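You operate a simulated robot arm through the tools that you are given. There is no shell and no other tool. Be economical: measure what you need, move in short steps, check, and stop when the job is done.

The job below is to be done with a simulated two-armed robot. You get a single attempt, and the scene is never put back.

JOB
Wipe up the spill on the top of the long table with the white cloth and put it back.

Only the result counts: the job must be done as asked and must still hold three seconds after the hand-in. Knocking over, shifting, dropping, spilling or breaking anything else fails it. Flat cloth is picked up by pressing the open fingertips on it (5 to 10 N) and closing them slowly along it; thin cloth reads only 2 to 8 mm in the jaws.

ROBOT AND FRAMES
Two 7-joint arms with two-finger parallel grippers on one trunk, on a base that drives. Base frame: it is fixed to the floor where the robot stands at the start and does not move with it; the origin is under the middle of the robot, x ahead of it, y to its left, z up; the surface under the hand at the start is at about z = 86. Readings come in cm, degrees, newtons and seconds.
The left shoulder is at the start at [-8.2, 11.9, 85.1], the right one opposite. With the tool pointing down near the work surface each hand reaches from about 12 to 58 cm from the robot's upright axis, wherever it stands, measured 20 degrees to its own side. Payload 3.43 kg a hand.
The TCP of each hand is the grasp point between the finger pads, 3 cm short of the fingertips. In the tool frame z runs along the fingers and y along their closing line. The gripper opens to 9.4 cm. The fingers are 2.8 cm wide and 1 cm thick; the gripper's body (5 by 9.6 cm) begins 5.5 cm behind the TCP.
Orientation is that of the tool frame in the base frame, as a unit quaternion [w, x, y, z]. With the fingers straight down and closing along the base's y, the tool's x points along the base's -x, its y along +y and its z along -z.

CONTROLS
- The arms move only by the tool apply_moves. It takes "left_deltas", "right_deltas" or both (then of equal length, played together; a hand with none holds still); each is a list of rows, each a list of 7 numbers: the turn, a rotation vector about the tool's x, y, z in degrees, then the shift along the tool's x, y, z in cm, then the finger opening in cm, from 0 to 9.4. In form: [[wx, wy, wz, x, y, z, jaw], ...]. A call has 1 to 8 rows; each row shifts and turns the commanded pose from where the row before left it, along the tool's axes as they then stand. A row lasts 0.2 s, in which the tool goes at most 5 cm and 8.6 degrees; a call with a longer step from one row to the next is refused whole, and so is a gripper value outside its range. Where a pose cannot be reached the arm comes as near as it can. A force on the tool above 40 N (or 10 N above the force at the start of the call, whichever is more), or a blocked arm, ends the call early, and 0.2 s more pass. Each finger travels about 15.3 cm/s and halts on what it meets, pressing with about 39 N; the grip force reading is that of the motor and also rises with nothing between the fingers. The clock runs only during rows and for 0.2 s after the last one: add rows that do not move to give the fingers time. The reply holds the time, the measured pose of the TCP, the force on the tool along the base axes, the opening and the grip force, in the units named above and with some noise, with the torque about the TCP (base axes, N m) and any sound that the robot's microphone picked up.
- Cameras (640 x 400 px; columns grow to the right, rows downward): "scene" is now at [2.57, 3.05, 155.48]; the picture's right is [0.40, -0.92, 0.00], its down [-0.73, -0.32, -0.61] and it looks along [0.56, 0.24, -0.79] (base axes); focal length 273 px, centre (320, 200). "left" rides on the left gripper at [7.6, -1.4, -10.2] in its tool frame; the picture's right is [0.18, 0.98, 0.00], its down [-0.75, 0.14, -0.64] and it looks along [-0.63, 0.12, 0.77] (tool axes); focal length 243 px, centre (320, 200). "right" rides on the right gripper at [7.6, 1.4, -10.2] in its tool frame; the picture's right is [-0.18, 0.98, 0.00], its down [-0.75, -0.14, -0.64] and it looks along [-0.63, -0.12, 0.77] (tool axes); focal length 243 px, centre (320, 200). There is no depth. A picture from a camera that has moved, and an enlarged one, comes with that camera's place and axes in the base frame and with its lens.
- snapshot(camera): a new picture of that camera. The clock stands still meanwhile.
- slide_trunk(by): slides the trunk up (or, below 0, down) by that many cm; the arms and the scene camera ride with it, the base frame stays. It gives what a move gives, with no picture.
- steer(legs): drives the robot by 1 to 6 legs, each [ahead, left, turn to the left] in cm, cm and degrees, along the robot's own axes; the way and the turn of a leg run together, so that a leg with both is an arc; at most 150 cm and 180 degrees a leg. The arms and the cameras ride along, it lands a little off, and it stops where it bumps. It gives what a move gives.
- aim_head(pan, tilt): turns the head with the scene camera to pan (to the left, within 143 degrees either way) and tilt (down, from -29 to 69), counted from straight ahead of the robot. It gives what a move gives.
- enlarge(camera, box): a new picture of the part [left, top, right, bottom] of that camera's present view, enlarged. The clock stands still meanwhile.
- hand_in(): hands the job in; it is judged then, once.

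Work in short steps. Places have to be worked out from the pictures, the camera data and where the tool is seen: move nearer, look again, correct. Check each grasp and each placing, and mend what went wrong. You have 120 turns and 88 pictures in all, those below and enlarged ones among them. Open the grippers and draw the arms clear of the work before you hand the job in, unless the task says otherwise; then end with one line.

The tools are called after "Request:" as a command line: name --argument value ..., lists and objects as JSON in quotes. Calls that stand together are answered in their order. apply_moves: Moves the arms, as the interface text tells. Its arguments: {"type":"object","properties":{"left_deltas":{"type":"array"},"right_deltas":{"type":"array"}},"required":[]} The other tools are called the same way: slide_trunk (by) slides the trunk up or down; steer (legs) drives the base; aim_head (pan, tilt) turns the head that bears the scene camera; snapshot (camera) takes a picture; enlarge (camera, box) takes an enlarged picture of a part of a camera's view; hand_in () hands the job in.

At the start:

```text
time_s: 0.0
left_ee_pos: [33.53, 32.81, 107.89]
left_orientation: [0.001, 0.0, 1.0, 0.001]
left_ft_force: [0.3, -0.2, 0.5]
left_wrist_torque: [-0.03, -0.03, -0.01]
left_width: 9.39
left_gripper_force: 0.0
right_ee_pos: [29.67, -1.89, 113.31]
right_orientation: [0.001, 0.001, 1.0, 0.0]
right_ft_force: [-0.4, 0.1, 0.3]
right_wrist_torque: [0.01, 0.0, 0.01]
right_width: 9.4
right_gripper_force: 0.0
trunk travel left (down, up): [-27.5, 6.0]
robot x, y, heading: [-0.02, -0.24, 0.1]
head pan, tilt: [23.6, 52.5]
```

scene: 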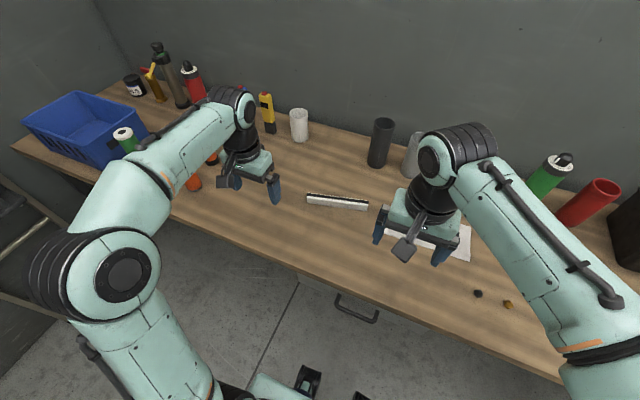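
right: 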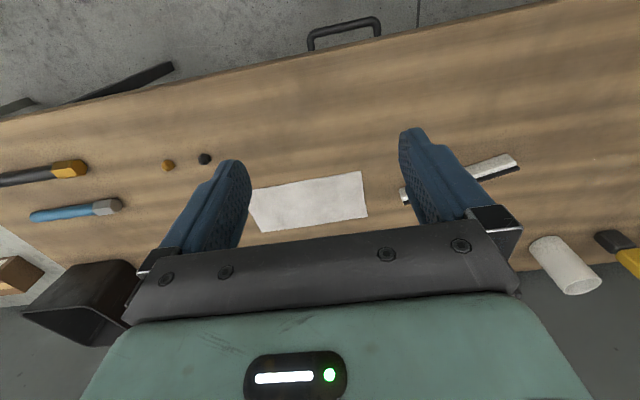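
left: 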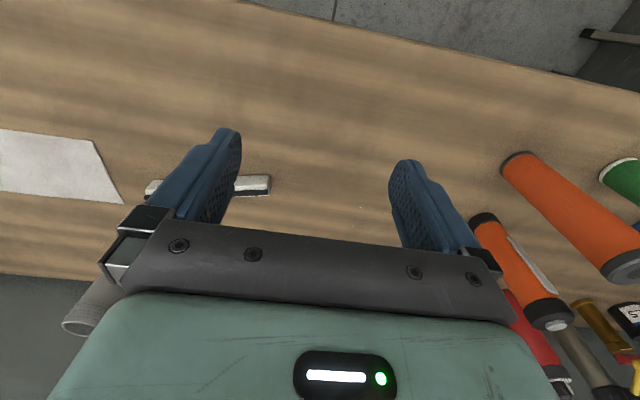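

The pictures show a bench with a white sheet under the right hand, but no spill that I can make out. I look around with the head to find the spill and any other table.

Request:
aim_head --pan -30 --tilt 35

Request:
snapshot --camera "scene"

Request:
aim_head --pan 70 --tilt 35

Request:
snapshot --camera "scene"

Request:
aim_head --pan 140 --tilt 30

Request:
snapshot --camera "scene"

Request:
aim_head --pan -120 --tilt 30

Request:
snapshot --camera "scene"

```text
time_s: 1.2
left_ee_pos: [33.47, 32.9, 107.96]
left_orientation: [0.0, 0.001, 1.0, 0.0]
left_ft_force: [0.2, 0.8, -0.1]
left_wrist_torque: [0.02, -0.01, -0.02]
left_width: 9.39
left_gripper_force: 0.0
right_ee_pos: [29.59, -1.85, 113.41]
right_orientation: [0.0, 0.0, 1.0, 0.0]
right_ft_force: [-0.3, -0.1, -1.0]
right_wrist_torque: [-0.03, -0.02, 0.02]
right_width: 9.38
right_gripper_force: 0.0
trunk travel left (down, up): [-27.5, 6.0]
robot x, y, heading: [0.09, -0.09, 0.2]
head pan, tilt: [-30.0, 35.0]
```

```text
84 pictures are left
camera scene: at [3.36, -4.33, 157.98], right [-0.5, -0.87, 0.0], down [-0.5, 0.29, -0.82], along [0.71, -0.41, -0.57], focal length 273 px, centre (320, 200)
```

scene: 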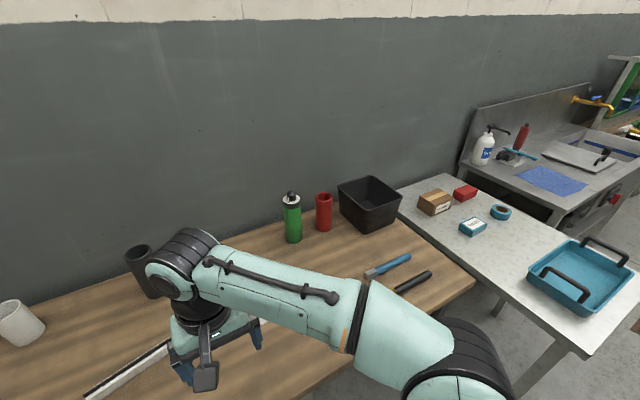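

```text
time_s: 3.0
left_ee_pos: [33.56, 32.78, 107.8]
left_orientation: [0.001, 0.0, 1.0, 0.0]
left_ft_force: [0.4, 0.0, -0.2]
left_wrist_torque: [0.01, -0.01, -0.01]
left_width: 9.39
left_gripper_force: 0.0
right_ee_pos: [29.74, -1.81, 113.29]
right_orientation: [-0.001, 0.001, 1.0, 0.0]
right_ft_force: [-0.3, 1.0, -0.6]
right_wrist_torque: [-0.02, -0.01, 0.0]
right_width: 9.39
right_gripper_force: 0.1
trunk travel left (down, up): [-27.5, 6.0]
robot x, y, heading: [-0.11, 0.21, -0.1]
head pan, tilt: [70.0, 35.0]
```

```text
83 pictures are left
camera scene: at [-1.25, 8.33, 157.98], right [0.94, -0.34, 0.0], down [-0.2, -0.54, -0.82], along [0.28, 0.77, -0.57], focal length 273 px, centre (320, 200)
```

scene: 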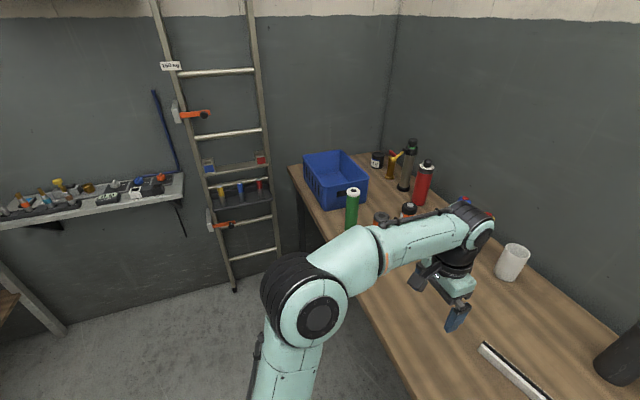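

```text
time_s: 4.4
left_ee_pos: [33.44, 32.9, 107.87]
left_orientation: [0.0, 0.0, 1.0, -0.001]
left_ft_force: [0.0, 0.1, -0.2]
left_wrist_torque: [0.01, -0.01, -0.02]
left_width: 9.42
left_gripper_force: 0.1
right_ee_pos: [29.76, -1.91, 113.33]
right_orientation: [0.0, 0.0, 1.0, 0.0]
right_ft_force: [0.9, 0.2, -0.5]
right_wrist_torque: [-0.03, -0.01, 0.02]
right_width: 9.4
right_gripper_force: 0.1
trunk travel left (down, up): [-27.5, 6.0]
robot x, y, heading: [0.2, 0.07, 0.0]
head pan, tilt: [140.0, 30.0]
```

```text
82 pictures are left
camera scene: at [-11.19, 5.88, 158.76], right [0.64, 0.77, 0.0], down [0.38, -0.32, -0.87], along [-0.66, 0.56, -0.5], focal length 273 px, centre (320, 200)
```

scene: 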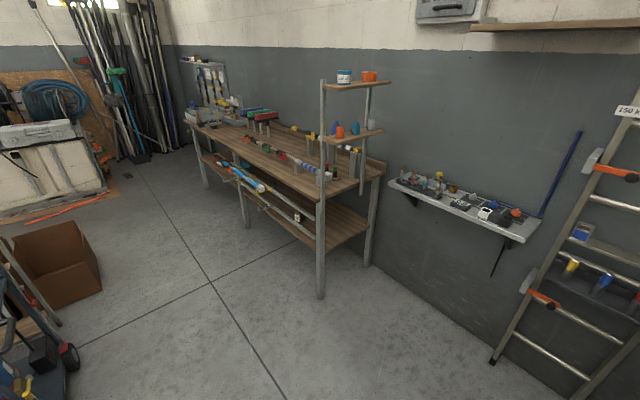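

```text
time_s: 8.0
left_ee_pos: [33.48, 32.75, 107.88]
left_orientation: [0.0, 0.001, 1.0, 0.0]
left_ft_force: [-0.2, -0.2, 1.3]
left_wrist_torque: [0.03, 0.0, 0.02]
left_width: 9.41
left_gripper_force: 0.0
right_ee_pos: [29.65, -1.93, 113.33]
right_orientation: [0.0, -0.001, 1.0, 0.0]
right_ft_force: [-0.9, 0.0, -0.7]
right_wrist_torque: [0.05, -0.02, 0.02]
right_width: 9.41
right_gripper_force: 0.1
trunk travel left (down, up): [-27.5, 6.0]
robot x, y, heading: [-0.22, 0.33, -0.1]
head pan, tilt: [-120.0, 30.0]
```

```text
81 pictures are left
camera scene: at [-8.79, -7.77, 158.76], right [-0.87, 0.5, 0.0], down [0.25, 0.43, -0.87], along [-0.43, -0.75, -0.5], focal length 273 px, centre (320, 200)
```

scene: 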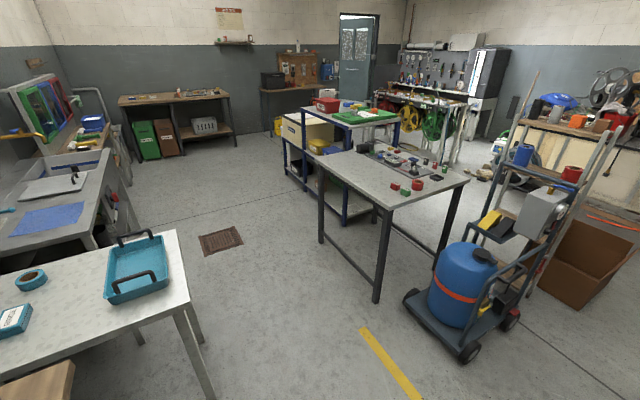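

No spill seen yet; the bench along the wall seems the long table. I look at it straight down and enlarge.

Request:
aim_head --pan -20 --tilt 60

Request:
snapshot --camera "scene"

Request:
enlarge --camera "right" --box '[0, 80, 400, 330]'

Request:
enlarge --camera "left" --box '[0, 0, 640, 300]'

```text
time_s: 9.8
left_ee_pos: [33.45, 32.84, 107.86]
left_orientation: [0.0, 0.0, 1.0, 0.0]
left_ft_force: [-0.2, -0.4, -0.8]
left_wrist_torque: [-0.01, -0.02, 0.03]
left_width: 9.41
left_gripper_force: 0.0
right_ee_pos: [29.62, -1.88, 113.33]
right_orientation: [0.001, 0.0, 1.0, 0.0]
right_ft_force: [-0.2, 1.2, -0.8]
right_wrist_torque: [0.01, 0.0, 0.04]
right_width: 9.4
right_gripper_force: 0.0
trunk travel left (down, up): [-27.5, 6.0]
robot x, y, heading: [0.25, -0.13, 0.2]
head pan, tilt: [-20.0, 60.0]
```

```text
80 pictures are left
camera scene: at [1.99, -2.23, 154.55], right [-0.34, -0.94, 0.0], down [-0.81, 0.3, -0.5], along [0.47, -0.17, -0.87], focal length 273 px, centre (320, 200)
```

scene: 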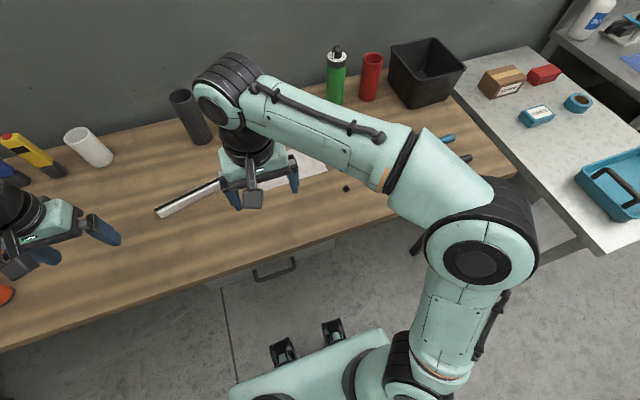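

```text
1.60 times, centred on (200, 205) of right
camera zoom: at [22.18, -0.58, 123.6], right [0.18, 0.98, 0.0], down [0.75, -0.14, 0.64], along [0.63, -0.12, -0.77], focal length 388 px, centre (512, 192)
```

zoom: 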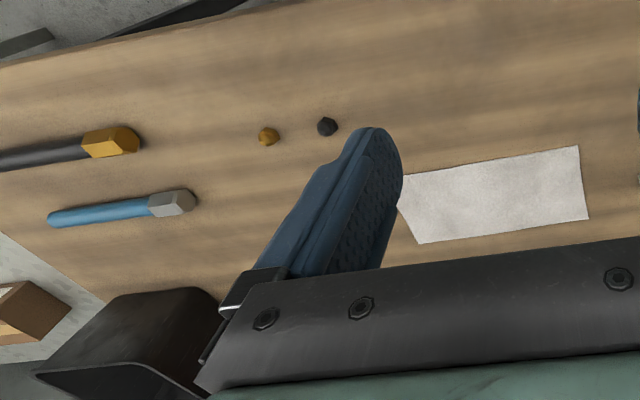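

```text
1.00 times, centred on (320, 150) of left (not enlarged: the box is as wide or as high as the picture)
camera zoom: at [26.02, 31.42, 118.17], right [-0.18, 0.98, 0.0], down [0.75, 0.14, 0.64], along [0.63, 0.12, -0.77], focal length 243 px, centre (320, 250)
```

zoom: 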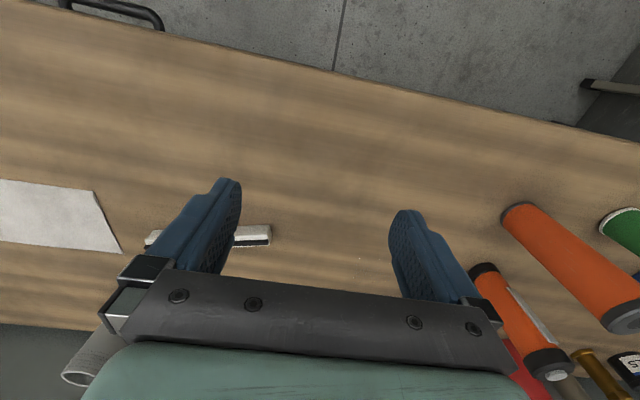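

Still no spill visible. I look at the metal table on the right and the bench's ends in more detail.

Request:
aim_head --pan -60 --tilt 35

Request:
snapshot --camera "scene"

Request:
aim_head --pan 45 --tilt 50

Request:
enlarge --camera "scene" --box '[0, 0, 400, 250]'

Request:
enlarge --camera "scene" --box '[240, 100, 640, 350]'

```text
time_s: 10.8
left_ee_pos: [33.41, 32.85, 107.91]
left_orientation: [0.0, 0.0, 1.0, 0.0]
left_ft_force: [0.3, 0.1, 0.4]
left_wrist_torque: [0.04, 0.0, 0.01]
left_width: 9.37
left_gripper_force: 0.1
right_ee_pos: [29.69, -1.93, 113.41]
right_orientation: [-0.001, 0.0, 1.0, -0.001]
right_ft_force: [0.2, 0.1, 0.2]
right_wrist_torque: [0.02, -0.02, -0.03]
right_width: 9.36
right_gripper_force: 0.0
trunk travel left (down, up): [-27.5, 6.0]
robot x, y, heading: [0.09, 0.04, 0.1]
head pan, tilt: [-60.0, 35.0]
```

```text
77 pictures are left
camera scene: at [0.14, -7.56, 157.98], right [-0.87, -0.5, 0.0], down [-0.29, 0.5, -0.82], along [0.41, -0.71, -0.57], focal length 273 px, centre (320, 200)
```

scene: 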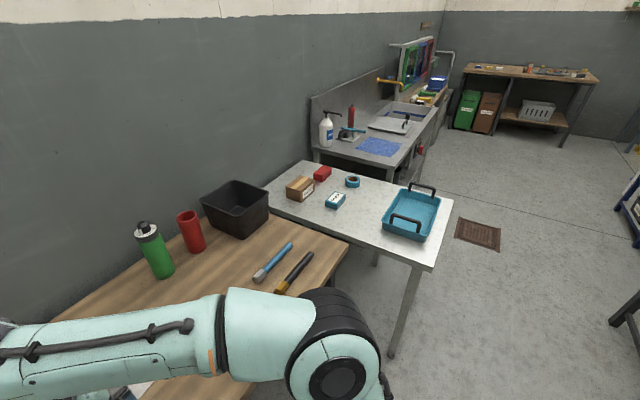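

```text
time_s: 12.7
left_ee_pos: [33.6, 32.89, 107.74]
left_orientation: [-0.001, 0.0, 1.0, 0.0]
left_ft_force: [-0.9, -0.9, -0.2]
left_wrist_torque: [0.0, -0.03, 0.0]
left_width: 9.39
left_gripper_force: 0.0
right_ee_pos: [29.62, -1.85, 113.4]
right_orientation: [0.0, 0.0, 1.0, 0.0]
right_ft_force: [0.4, 0.3, -0.1]
right_wrist_torque: [0.0, 0.01, -0.02]
right_width: 9.4
right_gripper_force: 0.1
trunk travel left (down, up): [-27.5, 6.0]
robot x, y, heading: [0.17, 0.36, 0.1]
head pan, tilt: [45.0, 50.0]
```

```text
1.60 times, centred on (200, 125) of scene
camera zoom: at [1.18, 5.5, 155.81], right [0.71, -0.71, 0.0], down [-0.54, -0.54, -0.64], along [0.45, 0.45, -0.77], focal length 437 px, centre (512, 320)
```

zoom: 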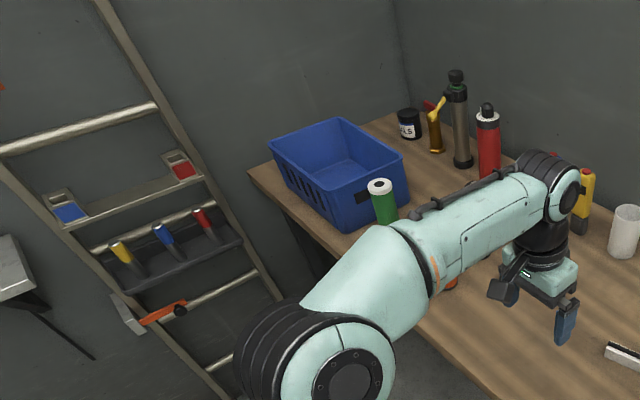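

```text
1.60 times, centred on (440, 225) of scene
camera zoom: at [1.18, 5.5, 155.81], right [0.71, -0.71, 0.0], down [-0.54, -0.54, -0.64], along [0.45, 0.45, -0.77], focal length 437 px, centre (128, 160)
```

zoom: 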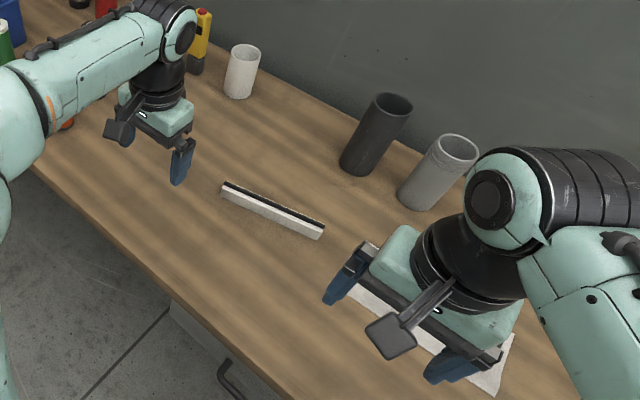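

I need an unobstructed view, so I draw both hands back toward the robot and look again.

Request:
apply_moves --left_deltas '[[0, 0, 0, 4, 0, -1, 9.4], [0, 0, 0, 4, 0, -1, 9.4], [0, 0, 0, 4, 0, 0, 9.4], [0, 0, 0, 0, 0, 0, 9.4]]' --right_deltas '[[0, 0, 0, 4, 0, 0, 9.4], [0, 0, 0, 4, 0, 0, 9.4], [0, 0, 0, 4, 0, 0, 9.4], [0, 0, 0, 0, 0, 0, 9.4]]'

Request:
snapshot --camera "right"

Request:
aim_head --pan 0 --tilt 45

Request:
snapshot --camera "scene"

```text
time_s: 13.7
left_ee_pos: [21.66, 32.99, 109.88]
left_orientation: [0.0, -0.001, 1.0, 0.0]
left_ft_force: [-0.3, -0.1, 0.0]
left_wrist_torque: [0.02, 0.04, 0.01]
left_width: 9.4
left_gripper_force: 0.0
right_ee_pos: [17.78, -1.78, 113.47]
right_orientation: [0.0, 0.0, 1.0, 0.0]
right_ft_force: [0.1, -0.6, -0.1]
right_wrist_torque: [-0.02, 0.02, 0.02]
right_width: 9.4
right_gripper_force: 0.1
trunk travel left (down, up): [-27.5, 6.0]
robot x, y, heading: [0.05, 0.13, -0.1]
head pan, tilt: [45.0, 50.0]
```

```text
74 pictures are left
camera right: at [10.28, -0.5, 123.66], right [0.18, 0.98, 0.0], down [0.75, -0.14, 0.64], along [0.63, -0.12, -0.77], focal length 243 px, centre (320, 200)
```

right: 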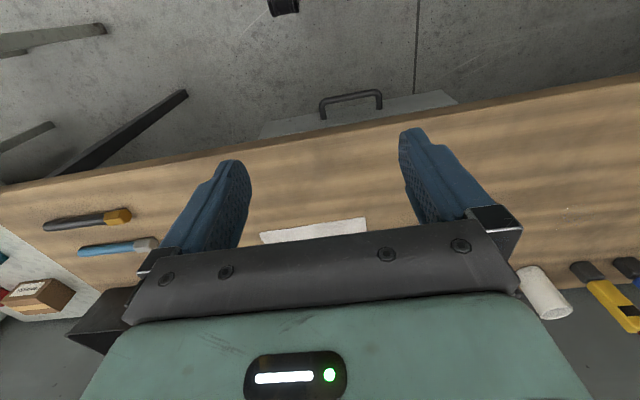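

```text
time_s: 14.8
left_ee_pos: [21.43, 32.92, 109.87]
left_orientation: [0.0, 0.0, 1.0, 0.0]
left_ft_force: [0.9, 0.8, -0.9]
left_wrist_torque: [0.02, 0.0, -0.01]
left_width: 9.4
left_gripper_force: 0.0
right_ee_pos: [17.65, -1.79, 113.37]
right_orientation: [0.0, 0.0, 1.0, 0.0]
right_ft_force: [0.2, -0.2, -0.1]
right_wrist_torque: [-0.03, -0.03, 0.04]
right_width: 9.4
right_gripper_force: 0.1
trunk travel left (down, up): [-27.5, 6.0]
robot x, y, heading: [0.36, -0.34, 0.0]
head pan, tilt: [0.0, 45.0]
```

```text
73 pictures are left
camera scene: at [3.86, 0.07, 156.5], right [0.0, -1.0, 0.0], down [-0.71, 0.0, -0.71], along [0.71, 0.0, -0.71], focal length 273 px, centre (320, 200)
```

scene: 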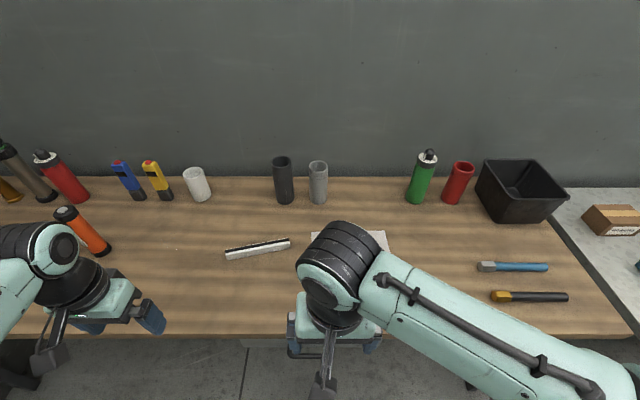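

The table is nearly bare; there are faint specks left of the strip. I enlarge those regions.

Request:
enlarge --camera "scene" --box '[80, 170, 320, 320]'

Request:
enlarge --camera "scene" --box '[360, 170, 640, 345]'

Request:
enlarge --camera "left" --box '[120, 80, 520, 330]'

```text
2.67 times, centred on (200, 245) of scene
camera zoom: at [3.86, 0.07, 156.5], right [0.0, -1.0, 0.0], down [-0.71, 0.0, -0.71], along [0.71, 0.0, -0.71], focal length 728 px, centre (640, 80)
```

zoom: 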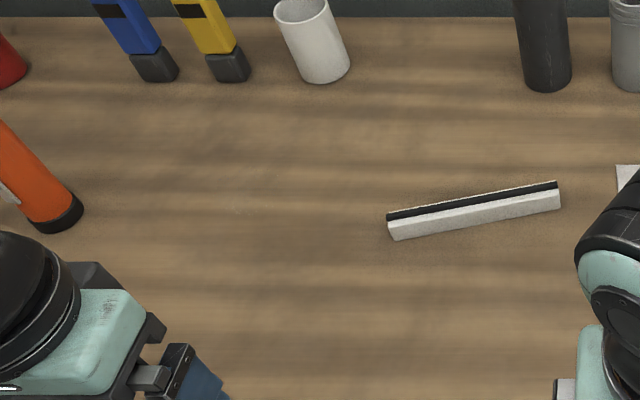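

```text
2.29 times, centred on (500, 258) of scene
camera zoom: at [3.86, 0.07, 156.5], right [0.0, -1.0, 0.0], down [-0.71, 0.0, -0.71], along [0.71, 0.0, -0.71], focal length 624 px, centre (-91, 69)
```

zoom: 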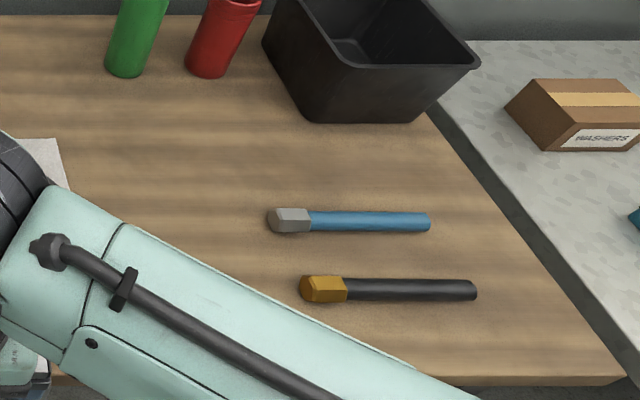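

```text
1.60 times, centred on (320, 205) of left
camera zoom: at [14.03, 31.44, 120.18], right [-0.18, 0.98, 0.0], down [0.75, 0.14, 0.64], along [0.63, 0.12, -0.77], focal length 388 px, centre (320, 192)
```

zoom: 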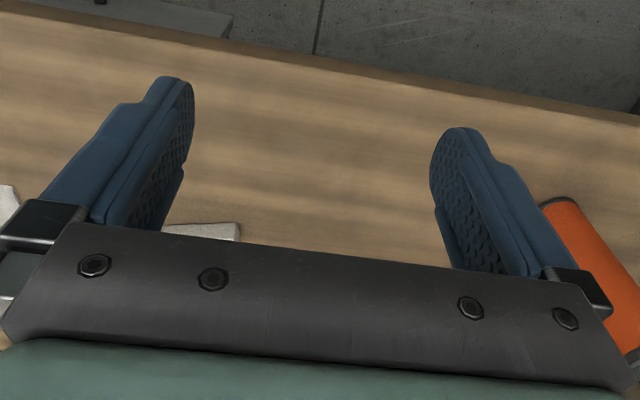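

Faint specks appear in three views and all triangulate to about (53, 43.5) on the table, so they may be a clear spill. I zoom in hard.

Request:
enlarge --camera "scene" --box '[140, 220, 220, 270]'

Request:
enlarge --camera "right" --box '[520, 180, 640, 255]'

```text
8.00 times, centred on (180, 245) of scene
camera zoom: at [3.86, 0.07, 156.5], right [0.0, -1.0, 0.0], down [-0.71, 0.0, -0.71], along [0.71, 0.0, -0.71], focal length 2183 px, centre (1440, -160)
```

zoom: 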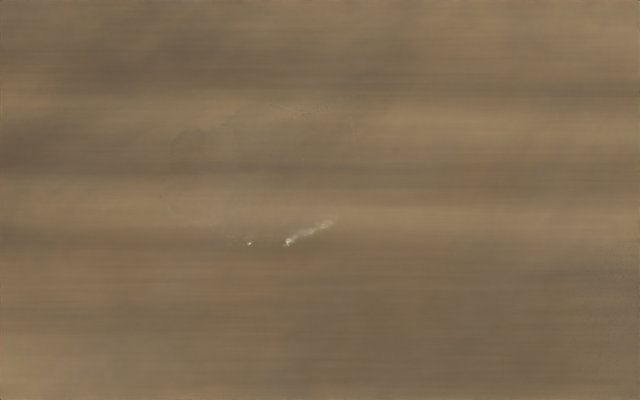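

```text
5.33 times, centred on (580, 218) of right
camera zoom: at [10.2, -0.51, 123.67], right [0.18, 0.98, 0.0], down [0.75, -0.14, 0.64], along [0.63, -0.12, -0.77], focal length 1294 px, centre (-1067, 107)
```

zoom: 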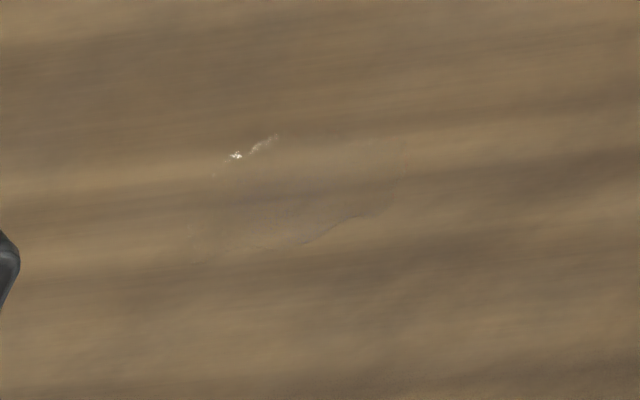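

There is a clear puddle, roughly x 52–60, y 42–50. The cloth lies flat at about x 48–60, y -20 to 2.5. I plan to use the left hand: move the right hand aside, then drive ahead and a little right for reach.

Request:
apply_moves --right_deltas '[[0, 0, 0, 0, -4, 0, 9.4], [0, 0, 0, 0, -4, 0, 9.4], [0, 0, 0, 0, -4, 0, 9.4], [0, 0, 0, 0, -4, 0, 9.4], [0, 0, 0, 0, 0, 0, 9.4]]'

Request:
steer --legs '[[0, -14, 0], [10, 0, 0]]'

Request:
aim_head --pan 10 --tilt 52

Request:
snapshot --camera "scene"

```text
time_s: 16.0
left_ee_pos: [21.56, 32.92, 109.89]
left_orientation: [0.0, 0.0, 1.0, 0.0]
left_ft_force: [-0.2, 0.7, -0.6]
left_wrist_torque: [0.01, 0.01, -0.01]
left_width: 9.42
left_gripper_force: 0.1
right_ee_pos: [17.54, -17.97, 113.35]
right_orientation: [0.001, 0.0, 1.0, 0.0]
right_ft_force: [0.8, -0.6, 0.0]
right_wrist_torque: [0.01, 0.0, 0.01]
right_width: 9.39
right_gripper_force: 0.1
trunk travel left (down, up): [-27.5, 6.0]
robot x, y, heading: [0.26, -0.19, 0.0]
head pan, tilt: [0.0, 45.0]
```

```text
time_s: 18.6
left_ee_pos: [31.37, 18.81, 109.82]
left_orientation: [0.0, 0.001, 1.0, 0.0]
left_ft_force: [-0.3, 0.3, -0.2]
left_wrist_torque: [0.01, 0.01, -0.01]
left_width: 9.4
left_gripper_force: 0.0
right_ee_pos: [27.36, -31.92, 113.38]
right_orientation: [0.0, 0.002, 1.0, 0.001]
right_ft_force: [-0.8, 0.4, -0.6]
right_wrist_torque: [0.0, 0.0, 0.01]
right_width: 9.4
right_gripper_force: 0.1
trunk travel left (down, up): [-27.5, 6.0]
robot x, y, heading: [9.75, -13.91, 0.1]
head pan, tilt: [0.0, 45.0]
```

```text
time_s: 19.3
left_ee_pos: [31.37, 18.97, 109.88]
left_orientation: [0.0, 0.001, 1.0, -0.001]
left_ft_force: [0.4, -0.2, 0.0]
left_wrist_torque: [0.0, -0.01, -0.03]
left_width: 9.42
left_gripper_force: 0.1
right_ee_pos: [27.32, -31.93, 113.45]
right_orientation: [0.0, 0.001, 1.0, 0.0]
right_ft_force: [-1.1, -0.6, -0.3]
right_wrist_torque: [-0.01, 0.02, 0.0]
right_width: 9.4
right_gripper_force: 0.1
trunk travel left (down, up): [-27.5, 6.0]
robot x, y, heading: [9.54, -14.28, -0.1]
head pan, tilt: [10.0, 52.0]
```

```text
67 pictures are left
camera scene: at [12.93, -12.56, 155.55], right [0.17, -0.99, 0.0], down [-0.78, -0.14, -0.62], along [0.61, 0.11, -0.79], focal length 273 px, centre (320, 200)
```

scene: 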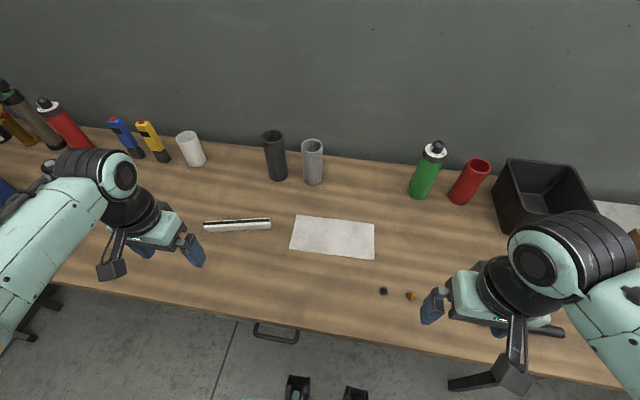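

The cloth is clearly seen: x 48–60, y -21 to 2.4. I bring the left hand above its left end at about (54, -2), with the jaws at 6 cm.

Request:
apply_moves --left_deltas '[[0, 0, 0, -3.3, -3, 2, 6], [0, 0, 0, -3.3, -3, 2, 6], [0, 0, 0, -3.3, -3, 2, 6], [0, 0, 0, -3.3, -3, 2, 6], [0, 0, 0, -3.3, -3, 2, 6], [0, 0, 0, -3.3, -3, 2, 6], [0, 0, 0, -2.8, -3, 2, 6], [0, 0, 0, 0, 0, 1, 6]]'

Request:
snapshot --camera "left"

Request:
snapshot --camera "scene"

```text
time_s: 21.1
left_ee_pos: [53.97, -2.05, 94.84]
left_orientation: [0.0, 0.0, 1.0, -0.001]
left_ft_force: [-0.1, 1.2, -0.5]
left_wrist_torque: [0.02, -0.02, -0.01]
left_width: 5.97
left_gripper_force: 0.0
right_ee_pos: [27.33, -31.68, 113.27]
right_orientation: [0.0, 0.0, 1.0, -0.001]
right_ft_force: [0.5, 0.4, -0.5]
right_wrist_torque: [0.02, -0.04, -0.01]
right_width: 9.41
right_gripper_force: 0.0
trunk travel left (down, up): [-27.5, 6.0]
robot x, y, heading: [9.8, -13.83, 0.1]
head pan, tilt: [10.0, 52.0]
```

```text
66 pictures are left
camera left: at [46.43, -3.54, 105.19], right [-0.18, 0.98, 0.0], down [0.75, 0.14, 0.64], along [0.63, 0.12, -0.77], focal length 243 px, centre (320, 200)
```

left: 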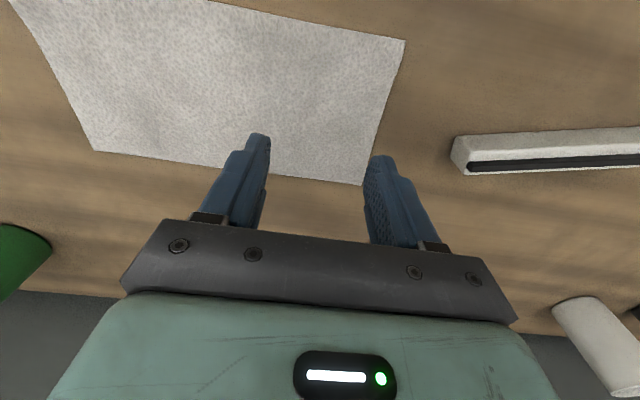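

```text
65 pictures are left
camera scene: at [12.88, -12.5, 155.54], right [0.17, -0.98, 0.0], down [-0.78, -0.14, -0.62], along [0.61, 0.11, -0.79], focal length 273 px, centre (320, 200)
```

scene: 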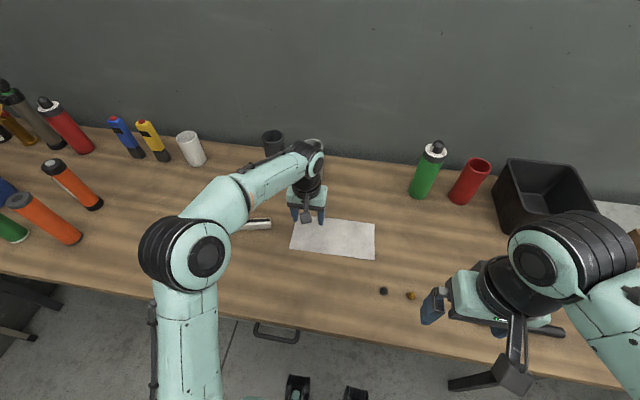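

The corners agree. I lower gently until contact gives some newtons.

Request:
apply_moves --left_deltas '[[0, 0, 0, 0, 0, 2, 6], [0, 0, 0, 0, 0, 2, 6], [0, 0, 0, 0, 0, 1, 6], [0, 0, 0, 0, 0, 0.5, 6], [0, 0, 0, 0, 0, 0, 6]]'

```text
time_s: 22.3
left_ee_pos: [53.81, -2.25, 89.33]
left_orientation: [0.0, 0.001, 1.0, 0.0]
left_ft_force: [0.0, -0.2, 0.4]
left_wrist_torque: [0.01, -0.02, -0.01]
left_width: 5.99
left_gripper_force: 0.0
right_ee_pos: [27.35, -31.89, 113.34]
right_orientation: [-0.001, 0.001, 1.0, 0.0]
right_ft_force: [0.1, -1.0, -0.1]
right_wrist_torque: [-0.01, 0.0, 0.01]
right_width: 9.39
right_gripper_force: 0.1
trunk travel left (down, up): [-27.5, 6.0]
robot x, y, heading: [10.01, -14.1, -0.2]
head pan, tilt: [10.0, 52.0]
```

No contact yet; I go down in 0.2 cm steps.

Request:
apply_moves --left_deltas '[[0, 0, 0, 0, 0, 0.2, 6], [0, 0, 0, 0, 0, 0.2, 6], [0, 0, 0, 0, 0, 0, 6]]'

```text
time_s: 23.1
left_ee_pos: [53.89, -2.13, 89.1]
left_orientation: [0.003, 0.001, 1.0, 0.0]
left_ft_force: [-3.0, 1.8, 19.3]
left_wrist_torque: [0.67, 0.09, 0.08]
left_width: 6.03
left_gripper_force: 0.3
right_ee_pos: [27.24, -31.83, 113.38]
right_orientation: [0.001, 0.001, 1.0, 0.0]
right_ft_force: [0.6, 0.5, -0.3]
right_wrist_torque: [0.01, -0.02, -0.01]
right_width: 9.42
right_gripper_force: 0.0
trunk travel left (down, up): [-27.5, 6.0]
robot x, y, heading: [9.68, -13.58, -0.1]
head pan, tilt: [10.0, 52.0]
```

Contact reads 19 N, so I ease up 0.1 cm.

Request:
apply_moves --left_deltas '[[0, 0, 0, 0, 0, -0.1, 6], [0, 0, 0, 0, 0, 0, 6]]'

```text
time_s: 23.7
left_ee_pos: [53.8, -2.11, 89.21]
left_orientation: [0.002, 0.001, 1.0, 0.0]
left_ft_force: [-0.6, 0.9, 20.6]
left_wrist_torque: [0.69, 0.0, 0.02]
left_width: 6.0
left_gripper_force: 0.4
right_ee_pos: [27.19, -31.88, 113.3]
right_orientation: [0.001, 0.001, 1.0, 0.0]
right_ft_force: [-1.0, -0.6, 0.8]
right_wrist_torque: [-0.01, 0.0, 0.02]
right_width: 9.4
right_gripper_force: 0.0
trunk travel left (down, up): [-27.5, 6.0]
robot x, y, heading: [10.18, -14.01, -0.2]
head pan, tilt: [10.0, 52.0]
```

Still 20 N; I ease up further.

Request:
apply_moves --left_deltas '[[0, 0, 0, 0, 0, -0.15, 6], [0, 0, 0, 0, 0, 0, 6]]'

```text
time_s: 24.3
left_ee_pos: [53.85, -2.08, 89.04]
left_orientation: [0.0, 0.001, 1.0, 0.0]
left_ft_force: [1.2, 0.2, 12.2]
left_wrist_torque: [0.38, -0.03, -0.02]
left_width: 6.01
left_gripper_force: 0.2
right_ee_pos: [27.37, -31.88, 113.32]
right_orientation: [0.0, 0.001, 1.0, 0.0]
right_ft_force: [-0.1, -0.1, 0.3]
right_wrist_torque: [-0.02, 0.0, 0.03]
right_width: 9.39
right_gripper_force: 0.0
trunk travel left (down, up): [-27.5, 6.0]
robot x, y, heading: [10.04, -13.6, 0.0]
head pan, tilt: [10.0, 52.0]
```

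Now 12 N; ease 0.05 cm more and close slowly.

Request:
apply_moves --left_deltas '[[0, 0, 0, 0, 0, -0.06, 6], [0, 0, 0, 0, 0, 0, 5.4], [0, 0, 0, 0, 0, 0, 4.8], [0, 0, 0, 0, 0, 0, 4.2], [0, 0, 0, 0, 0, 0, 3.6], [0, 0, 0, 0, 0, 0, 3.0], [0, 0, 0, 0, 0, 0, 2.4], [0, 0, 0, 0, 0, 0, 1.8]]'

Request:
apply_moves --left_deltas '[[0, 0, 0, 0, 0, 0, 1.3], [0, 0, 0, 0, 0, 0, 0.8], [0, 0, 0, 0, 0, 0, 0.4], [0, 0, 0, 0, 0, 0, 0], [0, 0, 0, 0, 0, 0, 0], [0, 0, 0, 0, 0, 0, 0]]'

Request:
snapshot --camera "left"

```text
time_s: 26.1
left_ee_pos: [53.91, -2.12, 89.21]
left_orientation: [0.0, 0.001, 1.0, 0.0]
left_ft_force: [-0.9, -0.7, 0.6]
left_wrist_torque: [-0.02, 0.0, 0.01]
left_width: 1.81
left_gripper_force: 0.3
right_ee_pos: [27.2, -31.8, 113.34]
right_orientation: [-0.001, 0.001, 1.0, 0.0]
right_ft_force: [-0.3, 0.6, 0.2]
right_wrist_torque: [0.02, 0.0, 0.01]
right_width: 9.4
right_gripper_force: 0.1
trunk travel left (down, up): [-27.5, 6.0]
robot x, y, heading: [10.17, -14.22, -0.0]
head pan, tilt: [10.0, 52.0]
```

```text
time_s: 27.5
left_ee_pos: [53.93, -2.21, 89.29]
left_orientation: [-0.001, 0.001, 1.0, 0.0]
left_ft_force: [0.3, 0.6, 2.1]
left_wrist_torque: [0.0, -0.03, 0.04]
left_width: 0.22
left_gripper_force: 37.1
right_ee_pos: [27.36, -31.75, 113.32]
right_orientation: [0.0, 0.0, 1.0, 0.0]
right_ft_force: [1.0, -0.2, 0.2]
right_wrist_torque: [0.03, 0.02, 0.02]
right_width: 9.4
right_gripper_force: 0.0
trunk travel left (down, up): [-27.5, 6.0]
robot x, y, heading: [9.8, -13.92, 0.0]
head pan, tilt: [10.0, 52.0]
```

```text
64 pictures are left
camera left: at [46.45, -3.53, 99.58], right [-0.18, 0.98, 0.0], down [0.75, 0.14, 0.64], along [0.63, 0.12, -0.77], focal length 243 px, centre (320, 200)
```

left: 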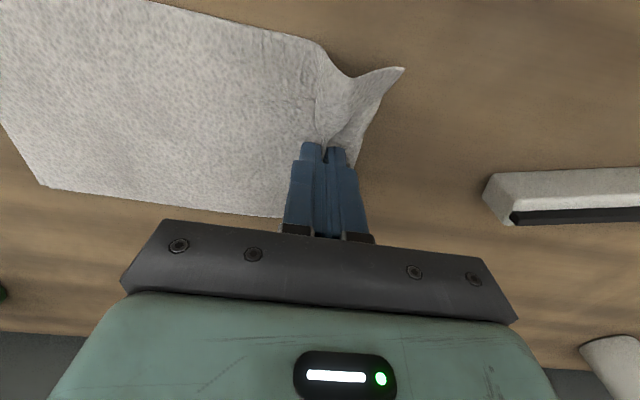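

The cloth is gripped (0.22 cm, 37 N). I lift it well up so that the tail hangs free.

Request:
apply_moves --left_deltas '[[0, 0, 0, 0, 0, -1.5, 0], [0, 0, 0, 0, 0, -2.5, 0], [0, 0, 0, 0, 0, -3, 0], [0, 0, 0, 0, 0, -3.5, 0], [0, 0, 0, 0, 0, -3.5, 0], [0, 0, 0, 0, 0, -3.5, 0], [0, 0, 0, 0, 0, -3.5, 0], [0, 0, 0, 0, 0, -3, 0]]'

Request:
snapshot --camera "scene"

```text
time_s: 29.3
left_ee_pos: [53.86, -2.26, 113.13]
left_orientation: [-0.001, 0.0, 1.0, 0.0]
left_ft_force: [-0.7, -0.3, -0.5]
left_wrist_torque: [0.01, 0.01, -0.01]
left_width: 0.2
left_gripper_force: 37.0
right_ee_pos: [27.35, -31.92, 113.33]
right_orientation: [0.0, 0.001, 1.0, 0.0]
right_ft_force: [-0.8, 0.2, 0.2]
right_wrist_torque: [-0.01, -0.01, 0.03]
right_width: 9.39
right_gripper_force: 0.1
trunk travel left (down, up): [-27.5, 6.0]
robot x, y, heading: [10.04, -14.05, 0.2]
head pan, tilt: [10.0, 52.0]
```

```text
63 pictures are left
camera scene: at [12.94, -12.58, 155.54], right [0.17, -0.98, 0.0], down [-0.78, -0.14, -0.62], along [0.61, 0.11, -0.79], focal length 273 px, centre (320, 200)
```

scene: 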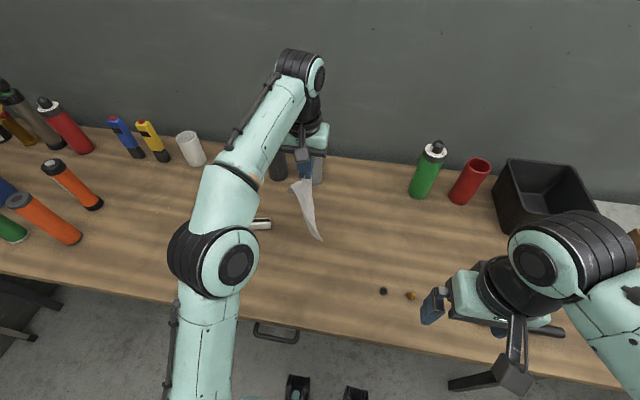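

The cloth hangs clear. I drive left 46 cm to bring it beside the puddle.

Request:
steer --legs '[[0, 46, 0]]'

Request:
aim_head --pan 5 --tilt 55

Request:
snapshot --camera "scene"

Request:
snapshot --camera "left"

```text
time_s: 33.9
left_ee_pos: [53.91, 43.96, 113.19]
left_orientation: [0.001, -0.001, 1.0, -0.001]
left_ft_force: [0.1, -0.2, -0.1]
left_wrist_torque: [0.02, 0.02, 0.03]
left_width: 0.21
left_gripper_force: 36.3
right_ee_pos: [27.34, 14.22, 113.35]
right_orientation: [0.0, -0.001, 1.0, 0.0]
right_ft_force: [0.1, 0.4, -0.1]
right_wrist_torque: [-0.02, 0.02, -0.01]
right_width: 9.4
right_gripper_force: 0.0
trunk travel left (down, up): [-27.5, 6.0]
robot x, y, heading: [9.65, 32.3, 0.2]
head pan, tilt: [10.0, 52.0]
```

```text
time_s: 34.5
left_ee_pos: [53.97, 43.89, 113.24]
left_orientation: [0.0, -0.001, 1.0, 0.0]
left_ft_force: [1.0, -0.4, -0.7]
left_wrist_torque: [0.01, -0.02, -0.05]
left_width: 0.2
left_gripper_force: 37.0
right_ee_pos: [27.26, 14.19, 113.37]
right_orientation: [0.0, -0.001, 1.0, 0.0]
right_ft_force: [0.5, -0.1, 1.9]
right_wrist_torque: [0.01, -0.03, -0.01]
right_width: 9.42
right_gripper_force: 0.1
trunk travel left (down, up): [-27.5, 6.0]
robot x, y, heading: [9.66, 31.75, 0.3]
head pan, tilt: [5.0, 55.0]
```

```text
62 pictures are left
camera scene: at [12.69, 32.77, 155.16], right [0.09, -1.0, 0.0], down [-0.82, -0.07, -0.57], along [0.57, 0.05, -0.82], focal length 273 px, centre (320, 200)
```

scene: 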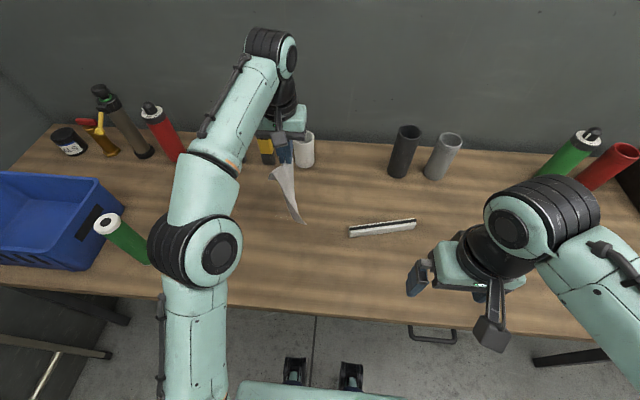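

```text
61 pictures are left
camera left: at [46.37, 42.51, 123.52], right [-0.19, 0.98, 0.0], down [0.75, 0.14, 0.64], along [0.63, 0.12, -0.77], focal length 243 px, centre (320, 200)
```

left: 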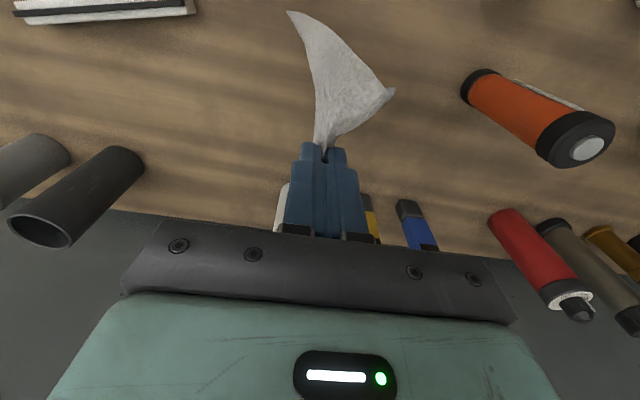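

I check the puddle location around pixel (289, 210) with a zoom before lowering.

Request:
enlarge --camera "scene" --box '[232, 170, 344, 240]'

```text
5.71 times, centred on (288, 205) of scene
camera zoom: at [12.69, 32.77, 155.16], right [0.09, -1.0, 0.0], down [-0.82, -0.07, -0.57], along [0.57, 0.05, -0.82], focal length 1559 px, centre (503, 171)
```

zoom: 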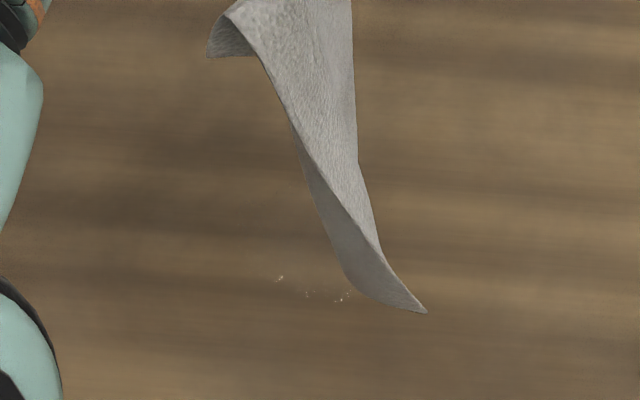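

Puddle confirmed at its near rim x≈52. I lower while moving to the left, so that the tail is laid over the puddle.

Request:
apply_moves --left_deltas '[[0, 0, 0, -2, -3.5, 2, 0], [0, 0, 0, 0, 0, 2, 0], [0, 0, 0, 0, 2.3, 3, 0], [0, 0, 0, 0, 2.3, 3, 0], [0, 0, 0, 0, 2.3, 3, 0], [0, 0, 0, 0, 2.3, 3, 0], [0, 0, 0, 0, 2.3, 3, 0], [0, 0, 0, 0, 2.3, 3, 0]]'

Request:
snapshot --camera "scene"

Request:
snapshot --camera "left"

```text
time_s: 36.3
left_ee_pos: [55.89, 54.26, 91.0]
left_orientation: [0.0, -0.001, 1.0, -0.001]
left_ft_force: [-0.2, -1.4, 0.7]
left_wrist_torque: [-0.01, 0.0, 0.01]
left_width: 0.23
left_gripper_force: 36.4
right_ee_pos: [27.37, 14.4, 113.32]
right_orientation: [0.0, -0.001, 1.0, 0.0]
right_ft_force: [0.1, 0.0, 0.2]
right_wrist_torque: [-0.04, 0.0, 0.0]
right_width: 9.4
right_gripper_force: 0.0
trunk travel left (down, up): [-27.5, 6.0]
robot x, y, heading: [10.19, 32.2, 0.2]
head pan, tilt: [5.0, 55.0]
```

```text
59 pictures are left
camera scene: at [12.71, 32.82, 155.16], right [0.09, -1.0, 0.0], down [-0.82, -0.07, -0.57], along [0.57, 0.05, -0.82], focal length 273 px, centre (320, 200)
```

scene: 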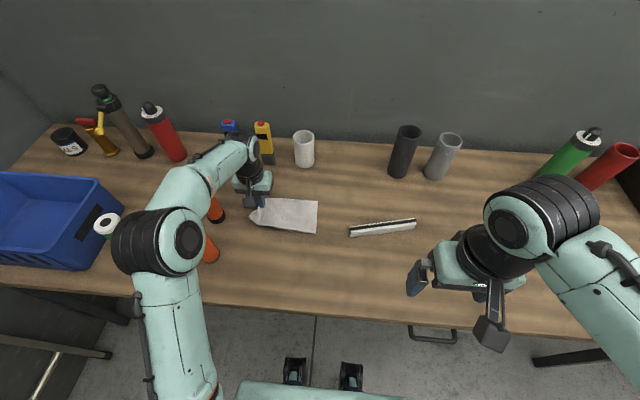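

```text
58 pictures are left
camera left: at [48.37, 52.87, 101.37], right [-0.19, 0.98, 0.0], down [0.75, 0.14, 0.64], along [0.63, 0.12, -0.77], focal length 243 px, centre (320, 200)
```

left: 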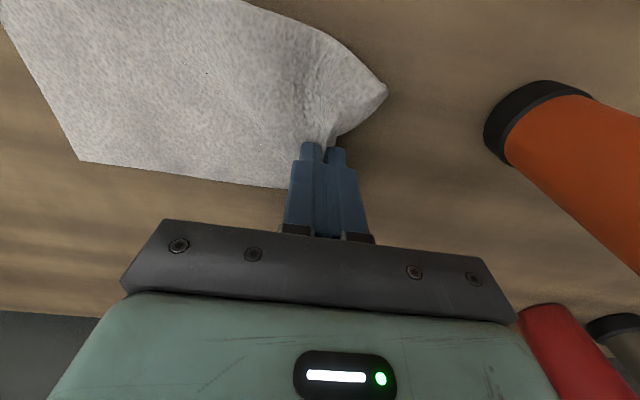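

The cloth lies flat across the puddle. I press the gripped end lightly and finish the leftward drag by a little, then read the force.

Request:
apply_moves --left_deltas '[[0, 0, 0, 0, 0.6, 1.2, 0], [0, 0, 0, 0, 0.6, 0.5, 0], [0, 0, 0, 0, 1, 0.2, 0], [0, 0, 0, 0, 0, 0, 0]]'

```text
time_s: 37.3
left_ee_pos: [55.81, 56.43, 89.21]
left_orientation: [0.0, -0.001, 1.0, -0.001]
left_ft_force: [-0.5, -1.8, 4.3]
left_wrist_torque: [-0.06, -0.01, 0.0]
left_width: 0.21
left_gripper_force: 37.1
right_ee_pos: [27.27, 14.24, 113.33]
right_orientation: [-0.001, -0.001, 1.0, 0.0]
right_ft_force: [0.4, 0.5, 0.2]
right_wrist_torque: [-0.01, -0.01, 0.0]
right_width: 9.4
right_gripper_force: 0.0
trunk travel left (down, up): [-27.5, 6.0]
robot x, y, heading: [10.09, 32.11, 0.2]
head pan, tilt: [5.0, 55.0]
```

Contact at commanded z≈89.1 gives ~4 N. Now I lift, swing the tail to the other side and lower again so I can stroke rightward across the puddle.

Request:
apply_moves --left_deltas '[[0, 0, 0, 0, -0.5, -4.5, 0], [0, 0, 0, 0, -0.5, -4.5, 0], [0, 0, 0, 0, 0, -4.5, 0], [0, 0, 0, 0, 0, -4, 0], [0, 0, 0, 0, 0, 0, 0], [0, 0, 0, 0, 0, 0, 0]]'

Request:
snapshot --camera "left"

Request:
enlarge --camera "scene" --box '[232, 170, 344, 240]'

```text
time_s: 38.7
left_ee_pos: [55.69, 55.47, 106.81]
left_orientation: [0.001, -0.001, 1.0, 0.0]
left_ft_force: [0.6, 0.0, 0.2]
left_wrist_torque: [-0.01, -0.01, 0.02]
left_width: 0.24
left_gripper_force: 36.4
right_ee_pos: [27.3, 14.21, 113.29]
right_orientation: [0.0, -0.001, 1.0, 0.0]
right_ft_force: [-0.4, -0.8, 0.7]
right_wrist_torque: [-0.02, 0.02, 0.0]
right_width: 9.4
right_gripper_force: 0.0
trunk travel left (down, up): [-27.5, 6.0]
robot x, y, heading: [9.65, 31.73, 0.2]
head pan, tilt: [5.0, 55.0]
```

```text
57 pictures are left
camera left: at [48.24, 54.07, 117.14], right [-0.19, 0.98, 0.0], down [0.75, 0.14, 0.64], along [0.63, 0.12, -0.77], focal length 243 px, centre (320, 200)
```

left: 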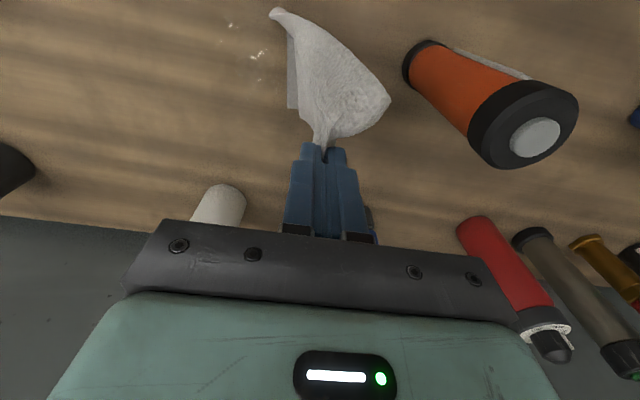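

```text
5.71 times, centred on (288, 205) of scene
camera zoom: at [12.68, 32.76, 155.16], right [0.09, -1.0, 0.0], down [-0.82, -0.07, -0.57], along [0.57, 0.05, -0.82], focal length 1559 px, centre (503, 171)
```

zoom: 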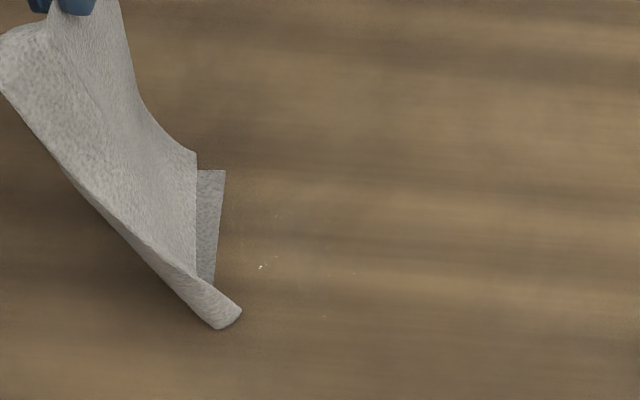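

The wrist camera shows the puddle's glints near pixel (250, 50); I zoom there.

Request:
enlarge --camera "left" --box '[140, 0, 300, 100]'

```text
4.00 times, centred on (220, 50) of left
camera zoom: at [48.24, 54.07, 117.14], right [-0.19, 0.98, 0.0], down [0.75, 0.14, 0.64], along [0.63, 0.12, -0.77], focal length 970 px, centre (720, 800)
```

zoom: 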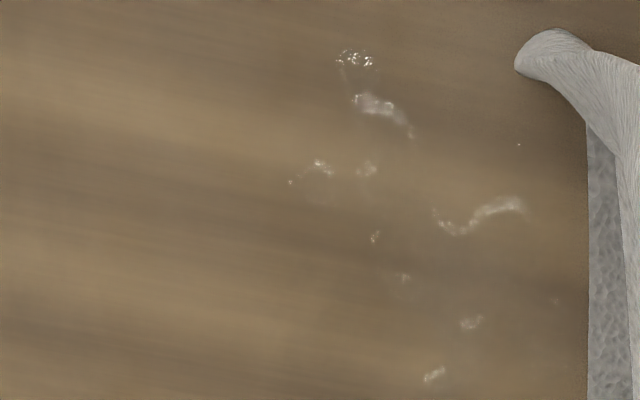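

Puddle now seems broken into patches within x 51–60, y 43–50. I lower with a rightward drift and stroke across at x≈53.5 under light pressure.

Request:
apply_moves --left_deltas '[[0, 0, 0, 1.2, -0.5, 4.5, 0], [0, 0, 0, 1.2, -1, 4.5, 0], [0, 0, 0, 0, -1, 4.5, 0], [0, 0, 0, 0, -1, 3.7, 0], [0, 0, 0, 0, -0.5, 0.5, 0], [0, 0, 0, 0, 0, 0.1, 0]]'

Request:
snapshot --camera "left"

```text
time_s: 40.2
left_ee_pos: [53.55, 51.67, 89.56]
left_orientation: [0.006, -0.003, 1.0, 0.001]
left_ft_force: [-4.4, 2.7, 18.2]
left_wrist_torque: [0.15, 0.13, 0.05]
left_width: 0.22
left_gripper_force: 37.1
right_ee_pos: [27.23, 14.25, 113.31]
right_orientation: [0.0, -0.001, 1.0, 0.0]
right_ft_force: [0.0, 0.0, 0.1]
right_wrist_torque: [0.0, 0.03, -0.04]
right_width: 9.4
right_gripper_force: 0.0
trunk travel left (down, up): [-27.5, 6.0]
robot x, y, heading: [9.97, 31.68, 0.4]
head pan, tilt: [5.0, 55.0]
stopped in row 6 (left hand): the force on the tool passed its limit at 41 N (the readings are from after the stop); the commanded pose is now the measured one
```

```text
54 pictures are left
camera left: at [45.98, 50.15, 99.76], right [-0.19, 0.98, 0.0], down [0.74, 0.14, 0.65], along [0.64, 0.12, -0.76], focal length 243 px, centre (320, 200)
```

left: 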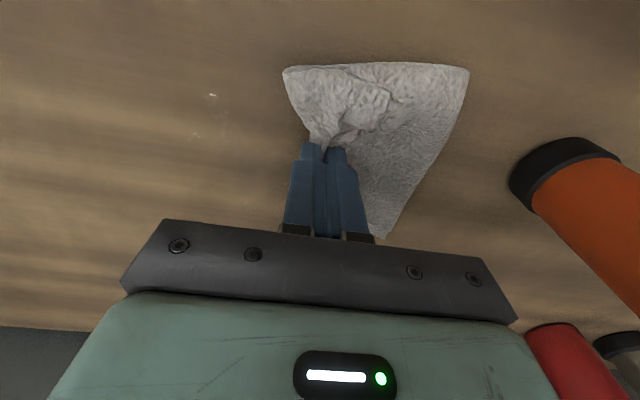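

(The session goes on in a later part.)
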